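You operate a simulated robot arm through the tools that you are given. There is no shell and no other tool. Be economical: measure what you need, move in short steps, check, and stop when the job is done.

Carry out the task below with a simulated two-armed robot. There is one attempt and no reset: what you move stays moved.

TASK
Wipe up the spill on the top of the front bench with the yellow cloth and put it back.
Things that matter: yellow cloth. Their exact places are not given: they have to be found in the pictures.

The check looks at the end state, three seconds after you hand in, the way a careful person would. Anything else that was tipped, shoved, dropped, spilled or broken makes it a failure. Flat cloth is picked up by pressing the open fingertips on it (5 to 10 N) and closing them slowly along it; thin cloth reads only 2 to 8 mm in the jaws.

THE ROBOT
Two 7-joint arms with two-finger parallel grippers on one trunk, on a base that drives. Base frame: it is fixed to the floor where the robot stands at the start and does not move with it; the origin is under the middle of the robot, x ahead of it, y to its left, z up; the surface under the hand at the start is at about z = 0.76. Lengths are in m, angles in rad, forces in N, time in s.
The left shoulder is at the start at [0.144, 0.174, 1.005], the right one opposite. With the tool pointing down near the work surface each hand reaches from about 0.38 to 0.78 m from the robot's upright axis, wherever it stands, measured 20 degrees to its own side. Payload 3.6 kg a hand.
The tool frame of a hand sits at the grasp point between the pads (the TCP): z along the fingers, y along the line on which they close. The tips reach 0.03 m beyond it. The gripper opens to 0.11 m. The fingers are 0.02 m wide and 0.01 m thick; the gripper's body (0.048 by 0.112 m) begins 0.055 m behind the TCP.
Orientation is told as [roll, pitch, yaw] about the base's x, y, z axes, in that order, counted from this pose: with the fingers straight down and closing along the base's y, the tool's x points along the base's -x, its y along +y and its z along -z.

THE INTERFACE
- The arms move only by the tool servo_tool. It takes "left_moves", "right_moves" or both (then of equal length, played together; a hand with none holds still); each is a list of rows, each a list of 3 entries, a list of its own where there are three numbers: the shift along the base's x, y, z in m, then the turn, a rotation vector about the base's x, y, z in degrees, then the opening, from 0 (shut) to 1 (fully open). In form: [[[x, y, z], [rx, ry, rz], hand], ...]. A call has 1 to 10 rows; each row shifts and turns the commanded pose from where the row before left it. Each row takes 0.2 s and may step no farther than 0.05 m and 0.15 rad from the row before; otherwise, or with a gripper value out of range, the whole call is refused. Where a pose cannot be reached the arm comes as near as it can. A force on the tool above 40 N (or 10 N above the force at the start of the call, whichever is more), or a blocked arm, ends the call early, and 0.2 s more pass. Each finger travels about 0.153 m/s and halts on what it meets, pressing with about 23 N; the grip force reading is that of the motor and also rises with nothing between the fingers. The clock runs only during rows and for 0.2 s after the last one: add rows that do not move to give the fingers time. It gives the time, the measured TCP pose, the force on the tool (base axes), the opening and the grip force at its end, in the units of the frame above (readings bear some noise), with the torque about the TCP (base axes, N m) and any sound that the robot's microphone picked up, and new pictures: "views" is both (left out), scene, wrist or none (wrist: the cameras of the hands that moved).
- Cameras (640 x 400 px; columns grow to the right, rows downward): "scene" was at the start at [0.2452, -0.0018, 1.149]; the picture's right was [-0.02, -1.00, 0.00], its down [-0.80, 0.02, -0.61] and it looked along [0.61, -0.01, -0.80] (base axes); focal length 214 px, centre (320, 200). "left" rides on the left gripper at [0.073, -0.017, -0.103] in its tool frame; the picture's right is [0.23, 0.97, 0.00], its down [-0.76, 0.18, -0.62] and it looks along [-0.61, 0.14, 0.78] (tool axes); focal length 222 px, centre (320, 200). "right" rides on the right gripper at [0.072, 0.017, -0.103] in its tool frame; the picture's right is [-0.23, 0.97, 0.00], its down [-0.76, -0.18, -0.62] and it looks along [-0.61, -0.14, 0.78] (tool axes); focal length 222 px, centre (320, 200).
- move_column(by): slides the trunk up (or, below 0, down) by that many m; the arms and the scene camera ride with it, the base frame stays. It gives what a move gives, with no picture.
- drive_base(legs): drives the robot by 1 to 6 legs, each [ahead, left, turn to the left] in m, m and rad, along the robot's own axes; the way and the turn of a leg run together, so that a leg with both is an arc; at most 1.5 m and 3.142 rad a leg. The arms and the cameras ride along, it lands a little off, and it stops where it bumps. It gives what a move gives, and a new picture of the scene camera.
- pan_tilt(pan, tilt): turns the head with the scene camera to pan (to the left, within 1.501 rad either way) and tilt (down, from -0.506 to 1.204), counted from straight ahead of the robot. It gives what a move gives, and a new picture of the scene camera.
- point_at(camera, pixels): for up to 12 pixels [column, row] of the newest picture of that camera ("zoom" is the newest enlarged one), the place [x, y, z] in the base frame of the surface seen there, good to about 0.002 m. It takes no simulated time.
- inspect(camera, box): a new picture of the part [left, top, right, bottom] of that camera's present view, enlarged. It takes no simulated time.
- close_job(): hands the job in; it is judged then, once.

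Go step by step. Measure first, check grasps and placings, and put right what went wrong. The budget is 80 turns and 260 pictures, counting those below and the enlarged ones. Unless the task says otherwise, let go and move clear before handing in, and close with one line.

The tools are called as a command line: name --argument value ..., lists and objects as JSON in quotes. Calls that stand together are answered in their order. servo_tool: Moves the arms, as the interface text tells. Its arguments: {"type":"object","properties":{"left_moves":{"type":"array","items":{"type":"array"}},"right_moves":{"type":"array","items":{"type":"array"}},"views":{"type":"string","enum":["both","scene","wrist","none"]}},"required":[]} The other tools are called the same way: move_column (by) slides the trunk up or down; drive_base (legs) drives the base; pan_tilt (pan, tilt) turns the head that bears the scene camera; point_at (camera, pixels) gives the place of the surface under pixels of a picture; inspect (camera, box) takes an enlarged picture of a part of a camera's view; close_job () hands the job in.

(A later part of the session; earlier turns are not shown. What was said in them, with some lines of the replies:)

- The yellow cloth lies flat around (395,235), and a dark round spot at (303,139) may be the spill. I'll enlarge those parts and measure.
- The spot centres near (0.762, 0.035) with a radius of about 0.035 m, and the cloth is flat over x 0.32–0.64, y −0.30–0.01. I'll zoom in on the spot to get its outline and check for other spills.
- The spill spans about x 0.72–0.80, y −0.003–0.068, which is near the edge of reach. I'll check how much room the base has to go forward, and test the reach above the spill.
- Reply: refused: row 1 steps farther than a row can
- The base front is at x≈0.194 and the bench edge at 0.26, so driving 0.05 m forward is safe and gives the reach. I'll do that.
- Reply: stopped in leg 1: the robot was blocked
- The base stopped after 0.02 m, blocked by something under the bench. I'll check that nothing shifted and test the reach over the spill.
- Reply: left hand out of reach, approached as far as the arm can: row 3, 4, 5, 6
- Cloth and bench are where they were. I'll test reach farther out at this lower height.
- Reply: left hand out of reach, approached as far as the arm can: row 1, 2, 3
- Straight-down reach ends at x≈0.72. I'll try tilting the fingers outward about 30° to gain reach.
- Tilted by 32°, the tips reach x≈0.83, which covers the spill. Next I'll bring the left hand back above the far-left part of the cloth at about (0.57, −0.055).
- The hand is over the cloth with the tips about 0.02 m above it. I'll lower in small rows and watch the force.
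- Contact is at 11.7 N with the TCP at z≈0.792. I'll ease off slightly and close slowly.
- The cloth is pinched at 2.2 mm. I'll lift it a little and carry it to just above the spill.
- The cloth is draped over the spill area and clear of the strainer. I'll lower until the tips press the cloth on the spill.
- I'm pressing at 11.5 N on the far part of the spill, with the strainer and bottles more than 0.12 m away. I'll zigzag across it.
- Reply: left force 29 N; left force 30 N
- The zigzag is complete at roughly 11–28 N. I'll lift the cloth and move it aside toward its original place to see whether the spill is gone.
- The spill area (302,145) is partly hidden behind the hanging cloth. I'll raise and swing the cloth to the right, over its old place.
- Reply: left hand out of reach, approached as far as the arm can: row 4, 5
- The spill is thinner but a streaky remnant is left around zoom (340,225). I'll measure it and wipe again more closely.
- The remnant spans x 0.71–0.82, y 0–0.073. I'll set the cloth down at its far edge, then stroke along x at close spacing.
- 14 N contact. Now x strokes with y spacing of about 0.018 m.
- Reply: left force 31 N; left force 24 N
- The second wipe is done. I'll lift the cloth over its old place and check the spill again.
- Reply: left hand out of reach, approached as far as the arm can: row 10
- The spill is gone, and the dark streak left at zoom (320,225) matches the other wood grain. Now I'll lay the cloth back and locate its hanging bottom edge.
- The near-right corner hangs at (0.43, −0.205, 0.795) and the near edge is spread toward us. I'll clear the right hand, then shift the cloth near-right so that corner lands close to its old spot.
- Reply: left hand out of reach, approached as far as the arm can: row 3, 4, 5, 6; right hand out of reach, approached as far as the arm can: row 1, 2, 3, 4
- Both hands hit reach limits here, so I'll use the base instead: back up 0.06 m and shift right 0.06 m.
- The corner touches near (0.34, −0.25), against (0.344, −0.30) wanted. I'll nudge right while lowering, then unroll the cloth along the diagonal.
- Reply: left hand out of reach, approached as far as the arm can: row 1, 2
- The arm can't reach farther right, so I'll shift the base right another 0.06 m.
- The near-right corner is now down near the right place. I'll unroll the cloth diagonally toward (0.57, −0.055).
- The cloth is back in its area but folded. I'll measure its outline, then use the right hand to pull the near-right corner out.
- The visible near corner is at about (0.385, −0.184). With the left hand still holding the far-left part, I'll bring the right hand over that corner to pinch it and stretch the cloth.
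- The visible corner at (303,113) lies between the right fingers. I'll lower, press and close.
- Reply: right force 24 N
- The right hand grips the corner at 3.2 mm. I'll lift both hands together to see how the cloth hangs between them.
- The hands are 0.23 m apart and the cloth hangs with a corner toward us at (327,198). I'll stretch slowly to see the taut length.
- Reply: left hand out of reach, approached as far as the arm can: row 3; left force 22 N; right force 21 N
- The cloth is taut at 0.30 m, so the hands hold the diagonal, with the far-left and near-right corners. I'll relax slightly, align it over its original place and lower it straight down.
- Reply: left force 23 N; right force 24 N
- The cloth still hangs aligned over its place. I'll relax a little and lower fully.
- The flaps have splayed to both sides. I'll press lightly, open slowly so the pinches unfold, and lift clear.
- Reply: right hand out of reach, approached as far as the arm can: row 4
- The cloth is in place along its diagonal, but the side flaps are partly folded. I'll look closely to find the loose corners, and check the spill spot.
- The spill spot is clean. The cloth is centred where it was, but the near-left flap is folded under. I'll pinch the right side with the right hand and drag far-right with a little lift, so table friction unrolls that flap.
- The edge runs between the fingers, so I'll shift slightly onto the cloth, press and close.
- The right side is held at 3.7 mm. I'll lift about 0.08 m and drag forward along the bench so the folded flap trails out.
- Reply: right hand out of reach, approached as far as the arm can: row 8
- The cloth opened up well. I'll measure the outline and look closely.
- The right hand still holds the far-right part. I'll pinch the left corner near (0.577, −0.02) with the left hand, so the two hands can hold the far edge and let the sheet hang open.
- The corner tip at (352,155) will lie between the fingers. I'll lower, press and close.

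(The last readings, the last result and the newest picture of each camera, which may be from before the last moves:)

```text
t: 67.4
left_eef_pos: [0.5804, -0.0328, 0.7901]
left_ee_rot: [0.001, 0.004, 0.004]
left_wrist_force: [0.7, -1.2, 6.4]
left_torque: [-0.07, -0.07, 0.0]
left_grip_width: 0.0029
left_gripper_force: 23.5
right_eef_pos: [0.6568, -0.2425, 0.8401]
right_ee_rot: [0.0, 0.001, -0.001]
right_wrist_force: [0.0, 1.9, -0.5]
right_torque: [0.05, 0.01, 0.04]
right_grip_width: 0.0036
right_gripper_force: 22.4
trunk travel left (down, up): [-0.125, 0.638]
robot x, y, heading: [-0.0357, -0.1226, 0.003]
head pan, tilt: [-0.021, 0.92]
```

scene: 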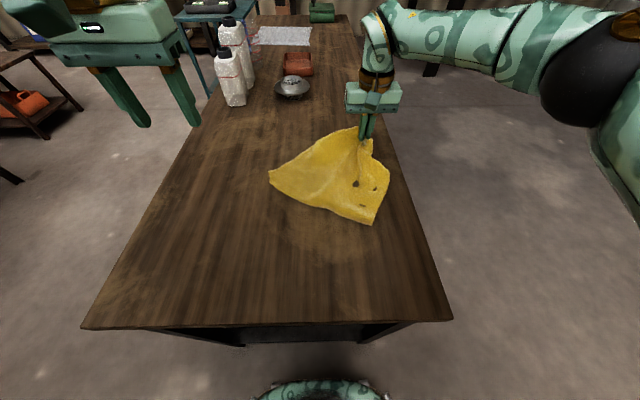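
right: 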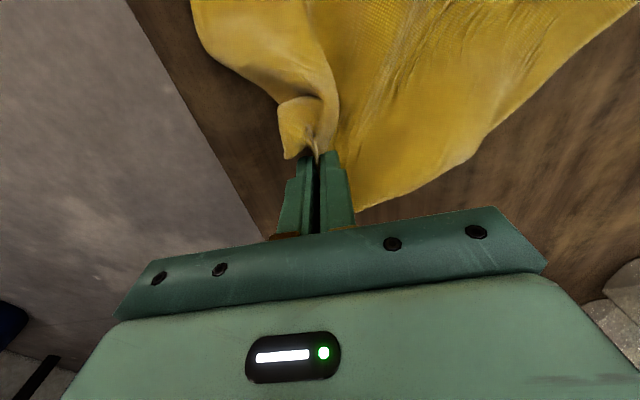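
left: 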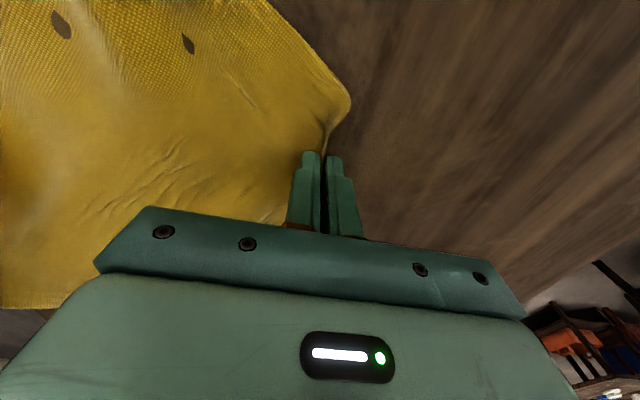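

Both hands hold the cloth. I'll lift both together, bringing them to the same x, to see the sheet hang.

servo_tool --left_moves '[[[0, 0.0, 0.045], [0, 0, 0], 0], [[0, 0, 0.045], [0, 0, 0], 0], [[0, 0, 0.045], [0, 0, 0], 0], [[0, 0, 0.045], [0, 0, 0], 0], [[0, 0, 0.04], [0, 0, 0], 0], [[0, 0, 0], [0, 0, 0], 0], [[0, 0, 0], [0, 0, 0], 0]]' --right_moves '[[[-0.01, 0, 0.035], [0, 0, 0], 0], [[-0.01, 0, 0.035], [0, 0, 0], 0], [[-0.02, 0, 0.035], [0, 0, 0], 0], [[-0.02, -0.01, 0.035], [0, 0, 0], 0], [[-0.02, -0.01, 0.03], [0, 0, 0], 0], [[0, 0, 0], [0, 0, 0], 0], [[0, 0, 0], [0, 0, 0], 0]]' --views "both"

```text
t: 69.0
left_eef_pos: [0.5788, -0.0332, 1.0116]
left_ee_rot: [0.0, 0.003, 0.004]
left_wrist_force: [0.3, -0.2, -0.7]
left_torque: [0.02, -0.01, 0.03]
left_grip_width: 0.0025
left_gripper_force: 22.9
right_eef_pos: [0.5761, -0.2627, 1.0099]
right_ee_rot: [-0.001, 0.002, 0.0]
right_wrist_force: [-1.2, 0.5, -0.3]
right_torque: [0.01, 0.02, 0.03]
right_grip_width: 0.0033
right_gripper_force: 22.9
trunk travel left (down, up): [-0.125, 0.638]
robot x, y, heading: [-0.0355, -0.1193, -0.002]
head pan, tilt: [-0.021, 0.92]
```

scene: 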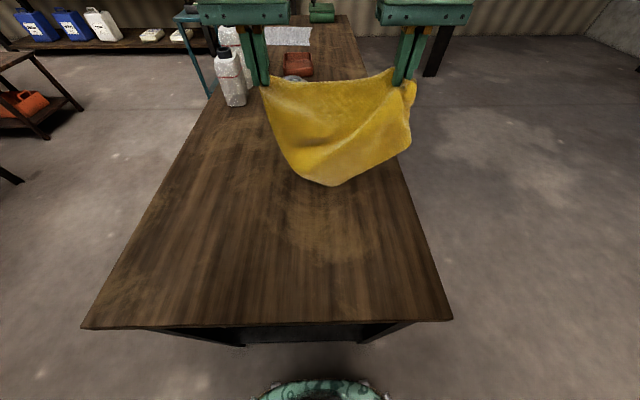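
right: 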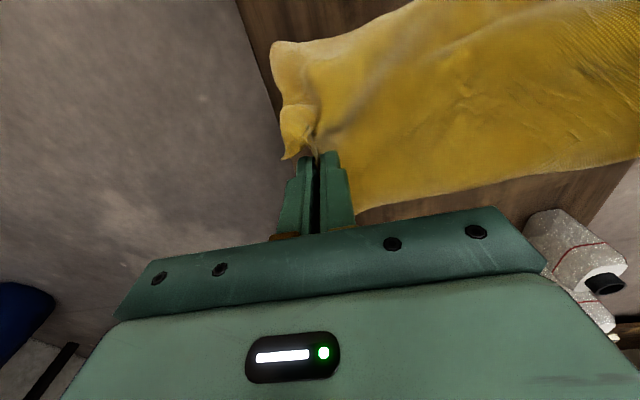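
left: 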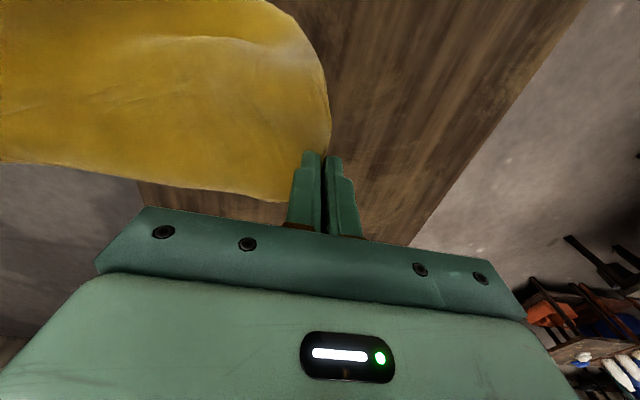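

The cloth now hangs as an open sheet between the hands. I'll raise the trunk a little, pull the hands back so its lower edge comes over the original near line (x≈0.33), then lay it going forward.

move_column --by 0.06

servo_tool --left_moves '[[[-0.03, 0, 0], [0, 0, 0], 0], [[-0.03, 0, 0], [0, 0, 0], 0], [[-0.03, 0, 0], [0, 0, 0], 0], [[-0.03, 0, 0], [0, 0, 0], 0], [[-0.03, 0, 0], [0, 0, 0], 0], [[0, 0, 0], [0, 0, 0], 0]]' --right_moves '[[[-0.03, 0, 0], [0, 0, 0], 0], [[-0.03, 0, 0], [0, 0, 0], 0], [[-0.03, 0, 0], [0, 0, 0], 0], [[-0.03, 0, 0], [0, 0, 0], 0], [[-0.03, 0, 0], [0, 0, 0], 0], [[0, 0, 0], [0, 0, 0], 0]]' --views "scene"

```text
t: 70.0
left_eef_pos: [0.5659, -0.0328, 1.0916]
left_ee_rot: [-0.001, -0.04, 0.005]
left_wrist_force: [1.6, 0.1, -0.1]
left_torque: [0.0, -0.01, 0.02]
left_grip_width: 0.0027
left_gripper_force: 22.9
right_eef_pos: [0.5539, -0.2621, 1.1004]
right_ee_rot: [-0.002, -0.065, -0.001]
right_wrist_force: [0.2, 0.7, -0.1]
right_torque: [-0.03, -0.02, 0.0]
right_grip_width: 0.0033
right_gripper_force: 22.9
trunk travel left (down, up): [-0.185, 0.578]
robot x, y, heading: [-0.0327, -0.1217, -0.002]
head pan, tilt: [-0.021, 0.92]
```

```text
t: 71.4
left_eef_pos: [0.4131, -0.0329, 1.0936]
left_ee_rot: [0.0, -0.04, 0.005]
left_wrist_force: [-0.5, 0.2, 0.2]
left_torque: [-0.03, 0.01, 0.0]
left_grip_width: 0.0026
left_gripper_force: 23.2
right_eef_pos: [0.4053, -0.2617, 1.101]
right_ee_rot: [0.001, -0.065, -0.003]
right_wrist_force: [0.4, 0.5, -0.4]
right_torque: [0.0, 0.0, -0.01]
right_grip_width: 0.0033
right_gripper_force: 23.2
trunk travel left (down, up): [-0.185, 0.578]
robot x, y, heading: [-0.0354, -0.1211, -0.003]
head pan, tilt: [-0.021, 0.92]
```

scene: 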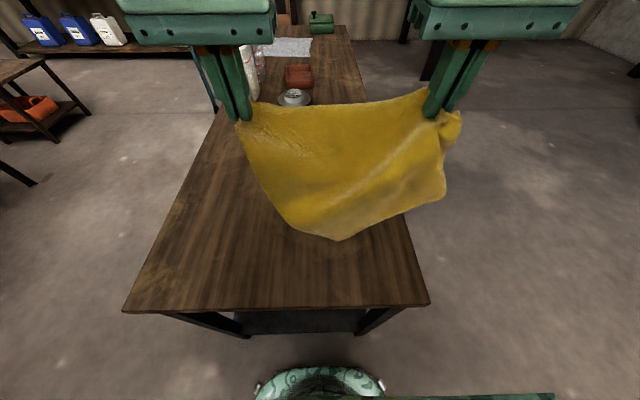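

inspect --camera "scene" --box '[210, 70, 490, 260]'

point_at --camera "scene" --pixels '[[338, 237], [292, 225], [400, 210], [442, 190], [262, 185]]'

```text
2.11 times, centred on (350, 165) of scene
```

zoom: 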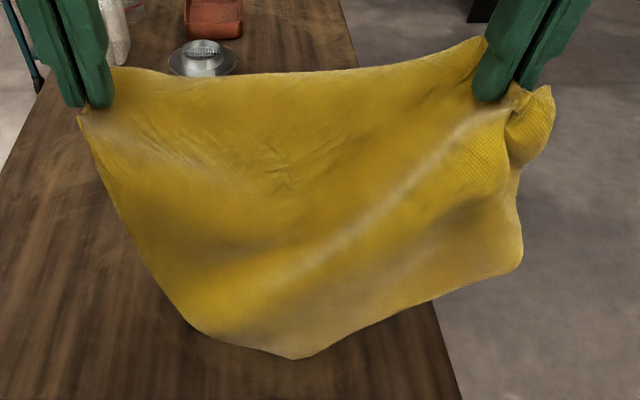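

```text
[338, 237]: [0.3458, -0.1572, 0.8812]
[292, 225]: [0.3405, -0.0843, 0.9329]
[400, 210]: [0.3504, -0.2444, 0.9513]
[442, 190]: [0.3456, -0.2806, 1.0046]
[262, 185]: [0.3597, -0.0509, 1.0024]
```

The sheet hangs about 0.21 m deep, and the remaining flap is caught behind it. I'll lay it in reverse, far edge first with the hands coming toward me, so the flap ends on top and can be opened.

servo_tool --left_moves '[[[0.04, 0, -0.01], [0, 0, 0], 0], [[0.04, 0, -0.01], [0, 0, 0], 0], [[0.04, 0, -0.015], [0, 0, 0], 0], [[0.04, 0, -0.02], [0, 0, 0], 0], [[0.03, 0, -0.03], [0, 0, 0], 0], [[0, 0, -0.03], [0, 0, 0], 0], [[0, 0, 0], [0, 0, 0], 0]]' --right_moves '[[[0.04, 0, -0.01], [0, 0, 0], 0], [[0.04, 0, -0.01], [0, 0, 0], 0], [[0.04, 0, -0.015], [0, 0, 0], 0], [[0.04, 0, -0.02], [0, 0, 0], 0], [[0.03, 0, -0.03], [0, 0, 0], 0], [[0, 0, -0.03], [0, 0, 0], 0], [[0, 0, 0], [0, 0, 0], 0]]' --views "none"

servo_tool --left_moves '[[[-0.02, 0, -0.025], [0, 0, 0], 0], [[-0.022, 0, -0.023], [0, 0, 0], 0], [[-0.025, 0, -0.022], [0, 0, 0], 0], [[-0.025, 0, -0.022], [0, 0, 0], 0], [[-0.025, 0, -0.022], [0, 0, 0], 0], [[-0.025, 0, -0.022], [0, 0, 0], 0], [[-0.025, 0, -0.02], [0, 0, 0], 0], [[-0.025, 0, -0.01], [0, 0, 0], 0], [[0, 0, 0], [0, 0, 0], 0]]' --right_moves '[[[-0.02, 0, -0.025], [0, 0, 0], 0], [[-0.022, 0, -0.023], [0, 0, 0], 0], [[-0.025, 0, -0.022], [0, 0, 0], 0], [[-0.025, 0, -0.022], [0, 0, 0], 0], [[-0.025, 0, -0.022], [0, 0, 0], 0], [[-0.025, 0, -0.022], [0, 0, 0], 0], [[-0.025, 0, -0.02], [0, 0, 0], 0], [[-0.025, 0, -0.01], [0, 0, 0], 0], [[0, 0, 0], [0, 0, 0], 0]]' --views "scene"

```text
t: 73.0
left_eef_pos: [0.6056, -0.0331, 0.9787]
left_ee_rot: [0.001, -0.043, 0.004]
left_wrist_force: [-0.1, -0.3, 0.2]
left_torque: [-0.05, -0.01, -0.02]
left_grip_width: 0.0023
left_gripper_force: 22.9
right_eef_pos: [0.5939, -0.2641, 0.9878]
right_ee_rot: [0.0, -0.068, 0.0]
right_wrist_force: [0.3, -0.2, -0.3]
right_torque: [0.02, -0.03, 0.03]
right_grip_width: 0.0034
right_gripper_force: 23.2
trunk travel left (down, up): [-0.185, 0.578]
robot x, y, heading: [-0.0358, -0.1189, -0.007]
head pan, tilt: [-0.021, 0.92]
```

```text
t: 75.0
left_eef_pos: [0.4115, -0.0324, 0.8133]
left_ee_rot: [0.002, -0.041, 0.003]
left_wrist_force: [-0.6, -0.7, 0.0]
left_torque: [-0.02, 0.0, 0.02]
left_grip_width: 0.0024
left_gripper_force: 22.8
right_eef_pos: [0.3994, -0.2649, 0.8234]
right_ee_rot: [0.0, -0.065, -0.002]
right_wrist_force: [0.5, -0.9, 0.0]
right_torque: [0.01, 0.0, -0.01]
right_grip_width: 0.0033
right_gripper_force: 22.9
trunk travel left (down, up): [-0.185, 0.578]
robot x, y, heading: [-0.037, -0.1207, 0.003]
head pan, tilt: [-0.021, 0.92]
```

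scene: 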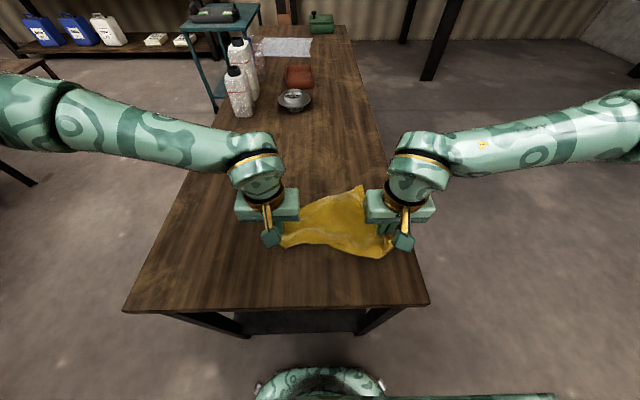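

The cloth is laid near its place. I'll move the last few centimetres back and down, open slowly, and lift clear.

servo_tool --left_moves '[[[-0.02, 0.0, -0.01], [0, 0, 0], 0], [[-0.01, 0, -0.01], [0, 0, 0], 0], [[0, 0, 0], [0, 0, 0], 0.1], [[0, 0, 0], [0, 0, 0], 0.25], [[0, 0, 0], [0, 0, 0], 0.45], [[0, 0, 0.005], [0, 0, 0], 0.55], [[0, 0, 0.04], [0, 0, 0], 0.55], [[0, 0, 0.045], [0, 0, 0], 0.55], [[0, 0.01, 0.045], [0, 0, 0], 0.55], [[0.0, 0.03, 0.04], [0, 0, 0], 0.55]]' --right_moves '[[[-0.02, 0, -0.01], [0, 0, 0], 0], [[-0.01, 0, -0.018], [0, 0, 0], 0], [[0, 0, 0], [0, 0, 0], 0.1], [[0, 0, 0], [0, 0, 0], 0.25], [[0, 0, 0], [0, 0, 0], 0.45], [[0, 0, 0.005], [0, 0, 0], 0.55], [[0, 0, 0.04], [0, 0, 0], 0.55], [[0, 0, 0.045], [0, 0, 0], 0.55], [[0, -0.01, 0.045], [0, 0, 0], 0.55], [[0.0, -0.03, 0.04], [0, 0, 0], 0.55]]' --views "none"

servo_tool --left_moves '[[[0, 0.04, 0], [0, 0, 0], 0.55], [[0, 0.04, 0], [0, 0, 0], 0.55], [[0, 0.03, 0], [0, 0, 0], 0.55]]' --right_moves '[[[0, -0.04, 0], [0, 0, 0], 0.55], [[0, -0.04, 0], [0, 0, 0], 0.55], [[0, -0.03, 0], [0, 0, 0], 0.55]]' --views "scene"

inspect --camera "scene" --box '[230, 160, 430, 290]'

```text
t: 77.2
left_eef_pos: [0.3822, 0.0056, 0.9673]
left_ee_rot: [0.0, -0.042, 0.004]
left_wrist_force: [-0.7, 0.5, 0.0]
left_torque: [0.0, 0.01, -0.04]
left_grip_width: 0.0604
left_gripper_force: 0.0
right_eef_pos: [0.3699, -0.3037, 0.9679]
right_ee_rot: [0.001, -0.066, 0.0]
right_wrist_force: [1.4, -0.4, 0.4]
right_torque: [0.01, -0.05, 0.02]
right_grip_width: 0.0604
right_gripper_force: 0.0
trunk travel left (down, up): [-0.185, 0.578]
robot x, y, heading: [-0.0362, -0.1233, -0.0]
head pan, tilt: [-0.021, 0.92]
```

```text
t: 78.0
left_eef_pos: [0.3814, 0.116, 0.9674]
left_ee_rot: [0.0, -0.042, 0.005]
left_wrist_force: [0.0, 0.5, 0.0]
left_torque: [-0.02, 0.0, 0.0]
left_grip_width: 0.0602
left_gripper_force: 0.0
right_eef_pos: [0.3705, -0.415, 0.9663]
right_ee_rot: [0.0, -0.067, -0.001]
right_wrist_force: [-0.1, -0.6, -0.3]
right_torque: [0.01, 0.02, 0.0]
right_grip_width: 0.0602
right_gripper_force: 0.1
trunk travel left (down, up): [-0.185, 0.578]
robot x, y, heading: [-0.0384, -0.1173, -0.001]
head pan, tilt: [-0.021, 0.92]
```

scene: 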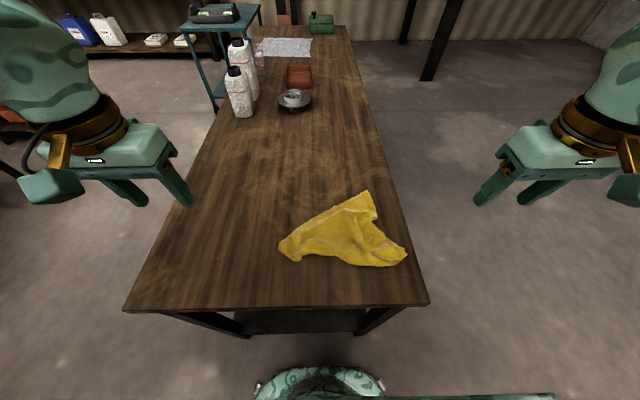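

```text
3.08 times, centred on (330, 225) of scene
```

zoom: 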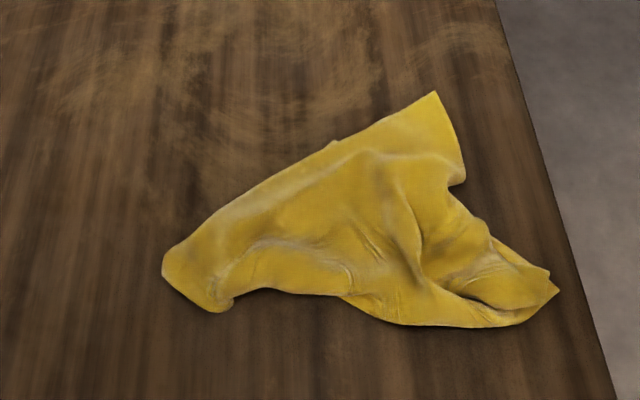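

The cloth is somewhat bunched, with tips at zoom (435,92), (165,270) and (558,290). I'll measure them before pulling it open.

point_at --camera "zoom" --pixels '[[433, 97], [460, 175], [335, 145], [168, 272], [220, 308], [552, 290], [410, 322], [350, 230], [405, 230], [300, 285]]'

```text
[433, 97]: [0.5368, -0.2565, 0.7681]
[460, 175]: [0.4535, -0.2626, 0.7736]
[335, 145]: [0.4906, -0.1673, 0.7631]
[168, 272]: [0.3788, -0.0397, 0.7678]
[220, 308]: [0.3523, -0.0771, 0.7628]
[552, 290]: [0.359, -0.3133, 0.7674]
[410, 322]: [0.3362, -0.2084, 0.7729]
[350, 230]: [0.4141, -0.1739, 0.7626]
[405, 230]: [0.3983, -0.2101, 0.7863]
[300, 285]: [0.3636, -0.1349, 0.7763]
```

I'll pinch the left tip at about (0.375, −0.06) with the left hand and the far tip at about (0.51, −0.247) with the right, then stretch between them.

servo_tool --left_moves '[[[0, -0.03, -0.02], [0, 0, 0], 0.6], [[0, -0.03, -0.02], [0, 0, 0], 0.6], [[0, -0.03, -0.02], [0, 0, 0], 0.6], [[-0.003, -0.03, -0.03], [0, 0, 0], 0.6], [[-0.003, -0.03, -0.03], [0, 0, 0], 0.6], [[0, -0.026, -0.03], [0, 0, 0], 0.6], [[0, 0, -0.015], [0, 0, 0], 0.6], [[0, 0, -0.007], [0, 0, 0], 0.6], [[0, 0, 0], [0, 0, 0], 0.6]]' --right_moves '[[[0.028, 0.03, -0.02], [0, 0, 0], 0.6], [[0.028, 0.03, -0.02], [0, 0, 0], 0.6], [[0.028, 0.03, -0.02], [0, 0, 0], 0.6], [[0.026, 0.03, -0.027], [0, 0, 0], 0.6], [[0.02, 0.03, -0.03], [0, 0, 0], 0.6], [[0.01, 0.018, -0.03], [0, 0, 0], 0.6], [[0, 0, -0.015], [0, 0, 0], 0.6], [[0, 0, -0.007], [0, 0, 0], 0.6], [[0, 0, 0], [0, 0, 0], 0.6]]' --views "wrist"

```text
t: 80.0
left_eef_pos: [0.3771, -0.0597, 0.7949]
left_ee_rot: [0.0, -0.04, 0.004]
left_wrist_force: [0.2, 0.0, 1.0]
left_torque: [-0.04, 0.01, -0.01]
left_grip_width: 0.066
left_gripper_force: 0.3
right_eef_pos: [0.5118, -0.2448, 0.7986]
right_ee_rot: [0.0, -0.064, -0.001]
right_wrist_force: [0.5, 0.6, -0.6]
right_torque: [0.02, 0.01, 0.01]
right_grip_width: 0.066
right_gripper_force: 0.1
trunk travel left (down, up): [-0.185, 0.578]
robot x, y, heading: [-0.0384, -0.1222, -0.001]
head pan, tilt: [-0.021, 0.92]
```

right: 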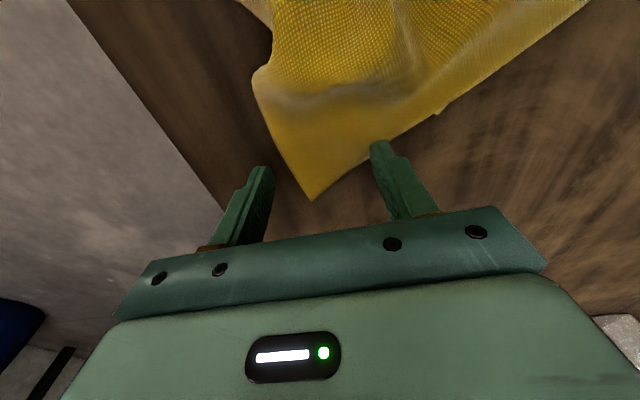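
left: 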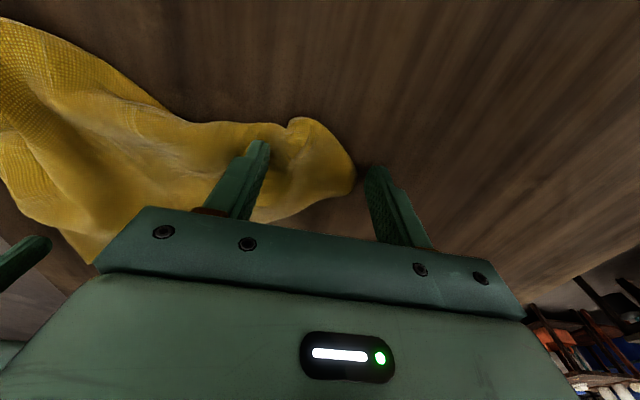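

Both tips lie between the fingers. I'll lower to contact and close both.

servo_tool --left_moves '[[[0, 0, -0.004], [0, 0, 0], 0.6], [[0, 0, 0], [0, 0, 0], 0.5], [[0, 0, 0], [0, 0, 0], 0.42], [[0, 0, 0], [0, 0, 0], 0.34], [[0, 0, 0], [0, 0, 0], 0.26], [[0, 0, 0], [0, 0, 0], 0.18], [[0, 0, 0], [0, 0, 0], 0.1], [[0, 0, 0], [0, 0, 0], 0.02], [[0, 0, 0], [0, 0, 0], 0], [[0, 0, 0], [0, 0, 0], 0]]' --right_moves '[[[-0.003, 0, -0.008], [0, 0, 0], 0.6], [[0, 0, 0], [0, 0, 0], 0.5], [[0, 0, 0], [0, 0, 0], 0.42], [[0, 0, 0], [0, 0, 0], 0.34], [[0, 0, 0], [0, 0, 0], 0.26], [[0, 0, 0], [0, 0, 0], 0.18], [[0, 0, 0], [0, 0, 0], 0.1], [[0, 0, 0], [0, 0, 0], 0.02], [[0, 0, 0], [0, 0, 0], 0], [[0, 0, 0], [0, 0, 0], 0]]' --views "none"

servo_tool --left_moves '[[[0, 0, 0.03], [0, 0, 0], 0], [[0, 0.005, 0.03], [0, 0, 0], 0], [[0, 0.01, 0.03], [0, 0, 0], 0], [[0, 0.01, 0.03], [0, 0, 0], 0], [[0, 0.01, 0.03], [0, 0, 0], 0], [[0, 0.01, 0.03], [0, 0, 0], 0], [[0, 0, 0.03], [0, 0, 0], 0], [[0, 0, 0], [0, 0, 0], 0]]' --right_moves '[[[0, 0, 0.03], [0, 0, 0], 0], [[0, 0, 0.03], [0, 0, 0], 0], [[-0.01, 0, 0.03], [0, 0, 0], 0], [[-0.02, 0, 0.03], [0, 0, 0], 0], [[-0.02, 0, 0.03], [0, 0, 0], 0], [[-0.02, 0, 0.03], [0, 0, 0], 0], [[-0.02, 0, 0.03], [0, 0, 0], 0], [[0, 0, 0], [0, 0, 0], 0]]' --views "both"

```text
t: 82.2
left_eef_pos: [0.3766, -0.0601, 0.7935]
left_ee_rot: [0.0, -0.043, 0.003]
left_wrist_force: [1.9, -9.2, 23.2]
left_torque: [-0.46, -0.19, -0.13]
left_grip_width: 0.0044
left_gripper_force: 23.0
right_eef_pos: [0.5075, -0.2465, 0.7917]
right_ee_rot: [0.001, -0.068, 0.0]
right_wrist_force: [-1.8, 3.7, 5.5]
right_torque: [0.13, 0.07, -0.05]
right_grip_width: 0.0038
right_gripper_force: 22.9
trunk travel left (down, up): [-0.185, 0.578]
robot x, y, heading: [-0.0399, -0.1256, 0.002]
head pan, tilt: [-0.021, 0.92]
```

```text
t: 84.0
left_eef_pos: [0.3766, -0.0147, 1.002]
left_ee_rot: [-0.001, -0.043, 0.003]
left_wrist_force: [0.2, -20.3, -0.2]
left_torque: [-0.56, 0.01, -0.41]
left_grip_width: 0.0078
left_gripper_force: 22.7
right_eef_pos: [0.42, -0.2458, 1.0019]
right_ee_rot: [-0.002, -0.067, -0.003]
right_wrist_force: [-0.1, 19.8, -0.1]
right_torque: [0.54, 0.0, -0.36]
right_grip_width: 0.0053
right_gripper_force: 23.0
trunk travel left (down, up): [-0.185, 0.578]
robot x, y, heading: [-0.0358, -0.1186, -0.001]
head pan, tilt: [-0.021, 0.92]
```

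scene: 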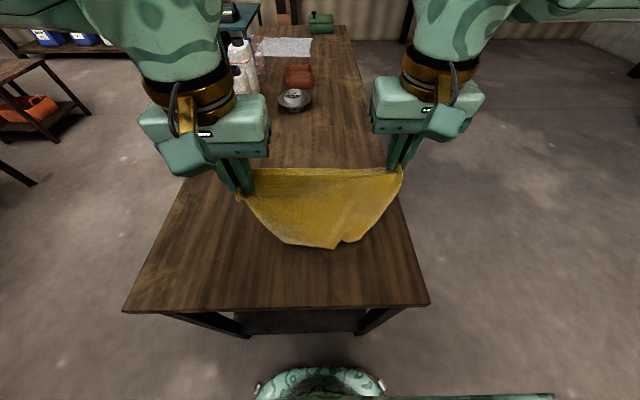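
right: 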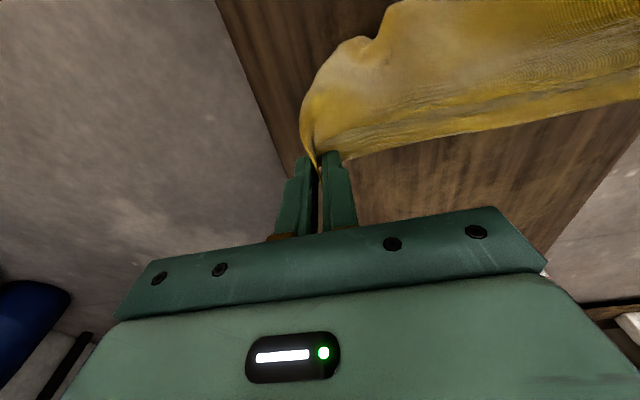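
left: 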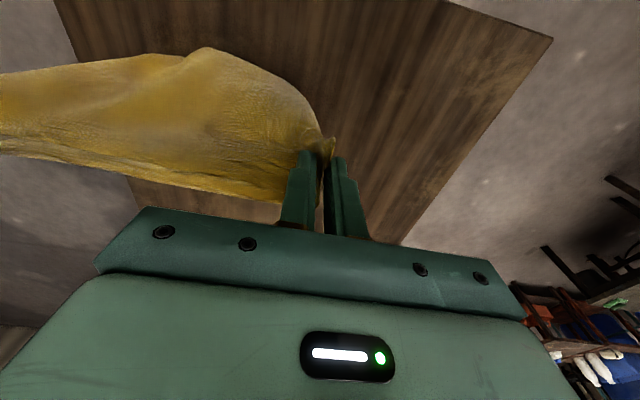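

The cloth now hangs as a neat sheet from a taut edge. I'll measure its lower edge.

inspect --camera "scene" --box '[220, 150, 420, 270]'

point_at --camera "scene" --pixels '[[290, 243], [335, 247], [360, 236], [392, 200], [262, 218], [320, 200]]'

```text
3.20 times, centred on (320, 210) of scene
```

zoom: 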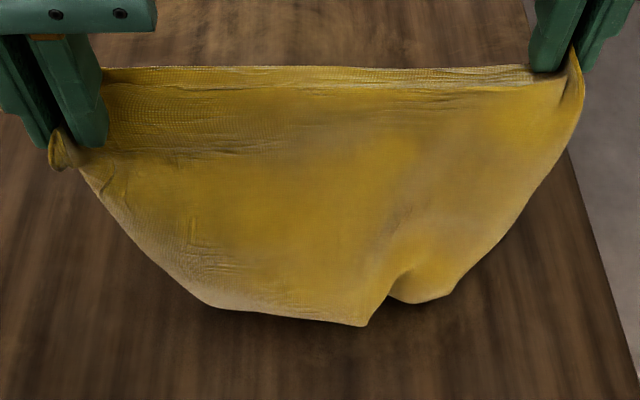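

```text
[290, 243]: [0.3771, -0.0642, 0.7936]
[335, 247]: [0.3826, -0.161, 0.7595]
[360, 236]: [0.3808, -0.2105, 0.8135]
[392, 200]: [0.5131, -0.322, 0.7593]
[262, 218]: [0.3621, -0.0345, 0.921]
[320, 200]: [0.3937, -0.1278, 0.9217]
```

The bottom edge hangs at x≈0.38, just touching the bench. I'll shift back slightly to align, then lay the sheet down going forward.

servo_tool --left_moves '[[[0, -0.003, 0.02], [0, 0, 0], 0], [[-0.01, -0.005, 0.01], [0, 0, 0], 0], [[-0.01, -0.005, 0], [0, 0, 0], 0], [[0, -0.005, -0.01], [0, 0, 0], 0], [[0, 0, -0.02], [0, 0, 0], 0], [[0, 0, 0], [0, 0, 0], 0]]' --right_moves '[[[0, 0, 0.02], [0, 0, 0], 0], [[-0.025, -0.003, 0.01], [0, 0, 0], 0], [[-0.025, -0.005, 0], [0, 0, 0], 0], [[-0.01, -0.005, -0.01], [0, 0, 0], 0], [[0, 0, -0.02], [0, 0, 0], 0], [[0, 0, 0], [0, 0, 0], 0]]' --views "scene"

```text
t: 85.4
left_eef_pos: [0.3572, -0.032, 1.0027]
left_ee_rot: [0.0, -0.04, 0.004]
left_wrist_force: [-3.0, -16.5, 0.6]
left_torque: [-0.43, 0.06, -0.39]
left_grip_width: 0.0064
left_gripper_force: 22.5
right_eef_pos: [0.3581, -0.2572, 1.0007]
right_ee_rot: [0.0, -0.065, -0.001]
right_wrist_force: [2.7, 16.1, -0.1]
right_torque: [0.35, -0.05, -0.31]
right_grip_width: 0.0044
right_gripper_force: 23.1
trunk travel left (down, up): [-0.185, 0.578]
robot x, y, heading: [-0.0375, -0.1205, 0.002]
head pan, tilt: [-0.021, 0.92]
```

scene: 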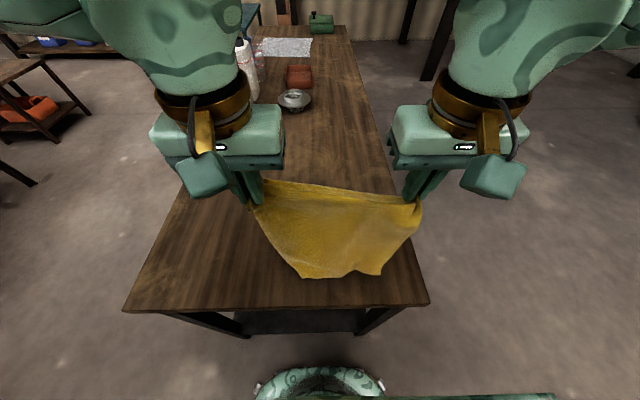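

It's aligned, with the lower edge near x≈0.33. Now I'll lay it forward.

servo_tool --left_moves '[[[0.015, 0, -0.025], [0, 0, 0], 0], [[0.02, 0, -0.025], [0, 0, 0], 0], [[0.022, 0, -0.025], [0, 0, 0], 0], [[0.025, 0, -0.022], [0, 0, 0], 0], [[0.025, 0, -0.022], [0, 0, 0], 0], [[0.025, 0, -0.02], [0, 0, 0], 0], [[0.025, 0, -0.02], [0, 0, 0], 0], [[0.03, 0, -0.02], [0, 0, 0], 0], [[0.03, 0, -0.018], [0, 0, 0], 0], [[0.02, 0, -0.008], [0, 0, 0], 0]]' --right_moves '[[[0.015, 0, -0.025], [0, 0, 0], 0], [[0.02, 0, -0.025], [0, 0, 0], 0], [[0.022, 0, -0.025], [0, 0, 0], 0], [[0.025, 0, -0.022], [0, 0, 0], 0], [[0.025, 0, -0.022], [0, 0, 0], 0], [[0.025, 0, -0.02], [0, 0, 0], 0], [[0.025, 0, -0.02], [0, 0, 0], 0], [[0.03, 0, -0.02], [0, 0, 0], 0], [[0.03, 0, -0.018], [0, 0, 0], 0], [[0.02, 0, -0.008], [0, 0, 0], 0]]' --views "scene"

```text
t: 87.6
left_eef_pos: [0.594, -0.0348, 0.7972]
left_ee_rot: [-0.001, -0.038, 0.002]
left_wrist_force: [-4.3, -14.7, 3.0]
left_torque: [-0.42, 0.12, -0.35]
left_grip_width: 0.0063
left_gripper_force: 23.1
right_eef_pos: [0.5959, -0.2577, 0.7955]
right_ee_rot: [-0.001, -0.063, 0.0]
right_wrist_force: [2.8, 14.8, -0.6]
right_torque: [0.29, -0.05, -0.31]
right_grip_width: 0.0037
right_gripper_force: 22.6
trunk travel left (down, up): [-0.185, 0.578]
robot x, y, heading: [-0.0374, -0.1197, -0.004]
head pan, tilt: [-0.021, 0.92]
```

scene: 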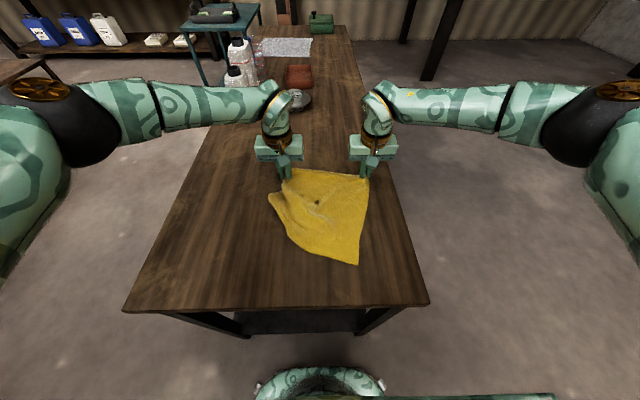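

Now it's laid nearly flat over its original place. I'll release with a light press, lift straight up and move the hands aside.

servo_tool --left_moves '[[[0, -0.004, -0.002], [0, 0, 0], 0], [[0, 0, 0], [0, 0, 0], 0.1], [[0, 0, 0], [0, 0, 0], 0.25], [[0, 0, 0], [0, 0, 0], 0.4], [[0, 0, 0], [0, 0, 0], 0.5], [[0, 0, 0.01], [0, 0, 0], 0.55], [[0, 0, 0.04], [0, 0, 0], 0.55], [[0, 0, 0.045], [0, 0, 0], 0.55], [[0, 0.01, 0.045], [0, 0, 0], 0.55], [[-0.02, 0.03, 0.03], [0, 0, 0], 0.55]]' --right_moves '[[[0, 0.004, -0.002], [0, 0, 0], 0], [[0, 0, 0], [0, 0, 0], 0.1], [[0, 0, 0], [0, 0, 0], 0.25], [[0, 0, 0], [0, 0, 0], 0.4], [[0, 0, 0], [0, 0, 0], 0.5], [[0, 0, 0.01], [0, 0, 0], 0.55], [[0, 0, 0.04], [0, 0, 0], 0.55], [[0, 0, 0.045], [0, 0, 0], 0.55], [[0, -0.01, 0.045], [0, 0, 0], 0.55], [[-0.02, -0.03, 0.03], [0, 0, 0], 0.55]]' --views "none"

servo_tool --left_moves '[[[-0.03, 0.03, 0], [0, 0, 0], 0.55], [[-0.03, 0.03, 0], [0, 0, 0], 0.55], [[-0.03, 0.03, 0], [0, 0, 0], 0.55], [[-0.03, 0.03, 0], [0, 0, 0], 0.55]]' --right_moves '[[[-0.03, -0.03, 0], [0, 0, 0], 0.55], [[-0.03, -0.03, 0], [0, 0, 0], 0.55], [[-0.03, -0.03, 0], [0, 0, 0], 0.55], [[-0.03, -0.03, 0], [0, 0, 0], 0.55]]' --views "scene"

inspect --camera "scene" --box '[230, 90, 430, 280]'

```text
t: 89.8
left_eef_pos: [0.5717, 0.0051, 0.9686]
left_ee_rot: [0.001, -0.042, 0.004]
left_wrist_force: [0.3, 0.6, 0.4]
left_torque: [-0.03, -0.02, 0.01]
left_grip_width: 0.0605
left_gripper_force: 0.1
right_eef_pos: [0.5735, -0.2969, 0.9642]
right_ee_rot: [0.0, -0.066, 0.001]
right_wrist_force: [-0.3, 1.0, 0.6]
right_torque: [0.01, 0.0, 0.02]
right_grip_width: 0.0607
right_gripper_force: 0.2
trunk travel left (down, up): [-0.185, 0.578]
robot x, y, heading: [-0.0353, -0.1221, -0.001]
head pan, tilt: [-0.021, 0.92]
```

```text
t: 90.8
left_eef_pos: [0.4539, 0.1225, 0.9657]
left_ee_rot: [0.001, -0.042, 0.005]
left_wrist_force: [0.4, -1.3, -0.4]
left_torque: [0.0, 0.03, -0.01]
left_grip_width: 0.0604
left_gripper_force: 0.1
right_eef_pos: [0.454, -0.4139, 0.9637]
right_ee_rot: [0.001, -0.068, 0.0]
right_wrist_force: [0.2, 0.1, -0.6]
right_torque: [0.04, -0.04, 0.01]
right_grip_width: 0.0602
right_gripper_force: 0.0
trunk travel left (down, up): [-0.185, 0.578]
robot x, y, heading: [-0.0336, -0.1216, -0.001]
head pan, tilt: [-0.021, 0.92]
```

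scene: 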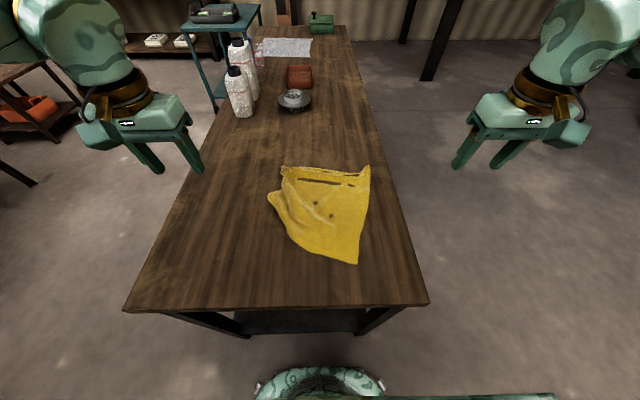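

```text
2.11 times, centred on (330, 185) of scene
```

zoom: 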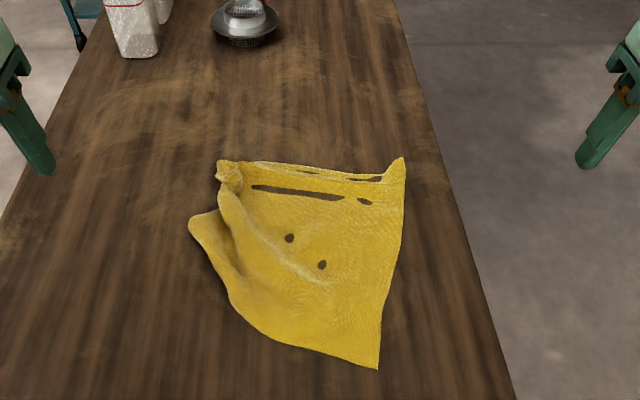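

The cloth is released and mostly flat. I'll measure its outline against the original (x 0.32–0.64, y −0.30–0.01) and re-check the spill spot.

point_at --camera "zoom" --pixels '[[222, 165], [402, 162], [378, 365], [192, 225], [260, 325], [310, 260]]'

inspect --camera "scene" --box '[220, 95, 340, 170]'

```text
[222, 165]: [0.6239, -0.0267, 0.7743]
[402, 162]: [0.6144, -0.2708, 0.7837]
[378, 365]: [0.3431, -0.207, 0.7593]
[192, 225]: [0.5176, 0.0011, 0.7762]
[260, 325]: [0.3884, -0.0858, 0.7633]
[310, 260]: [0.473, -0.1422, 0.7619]
```

```text
5.33 times, centred on (280, 132) of scene
```

zoom: 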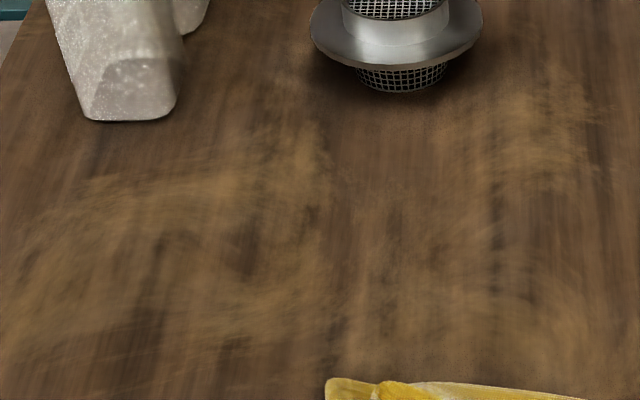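

The spill spot is clean, nothing else moved, and the cloth lies spread within its original outline with its centre within about 2 cm of the start. Both hands are empty and clear, so I'm handing in.

close_job

```text
The job is handed in.
```

I wiped up the spill with the yellow cloth and put the cloth back in its original place, centred within about 2 cm; it lies mostly flat, with its near-left side slightly folded under.
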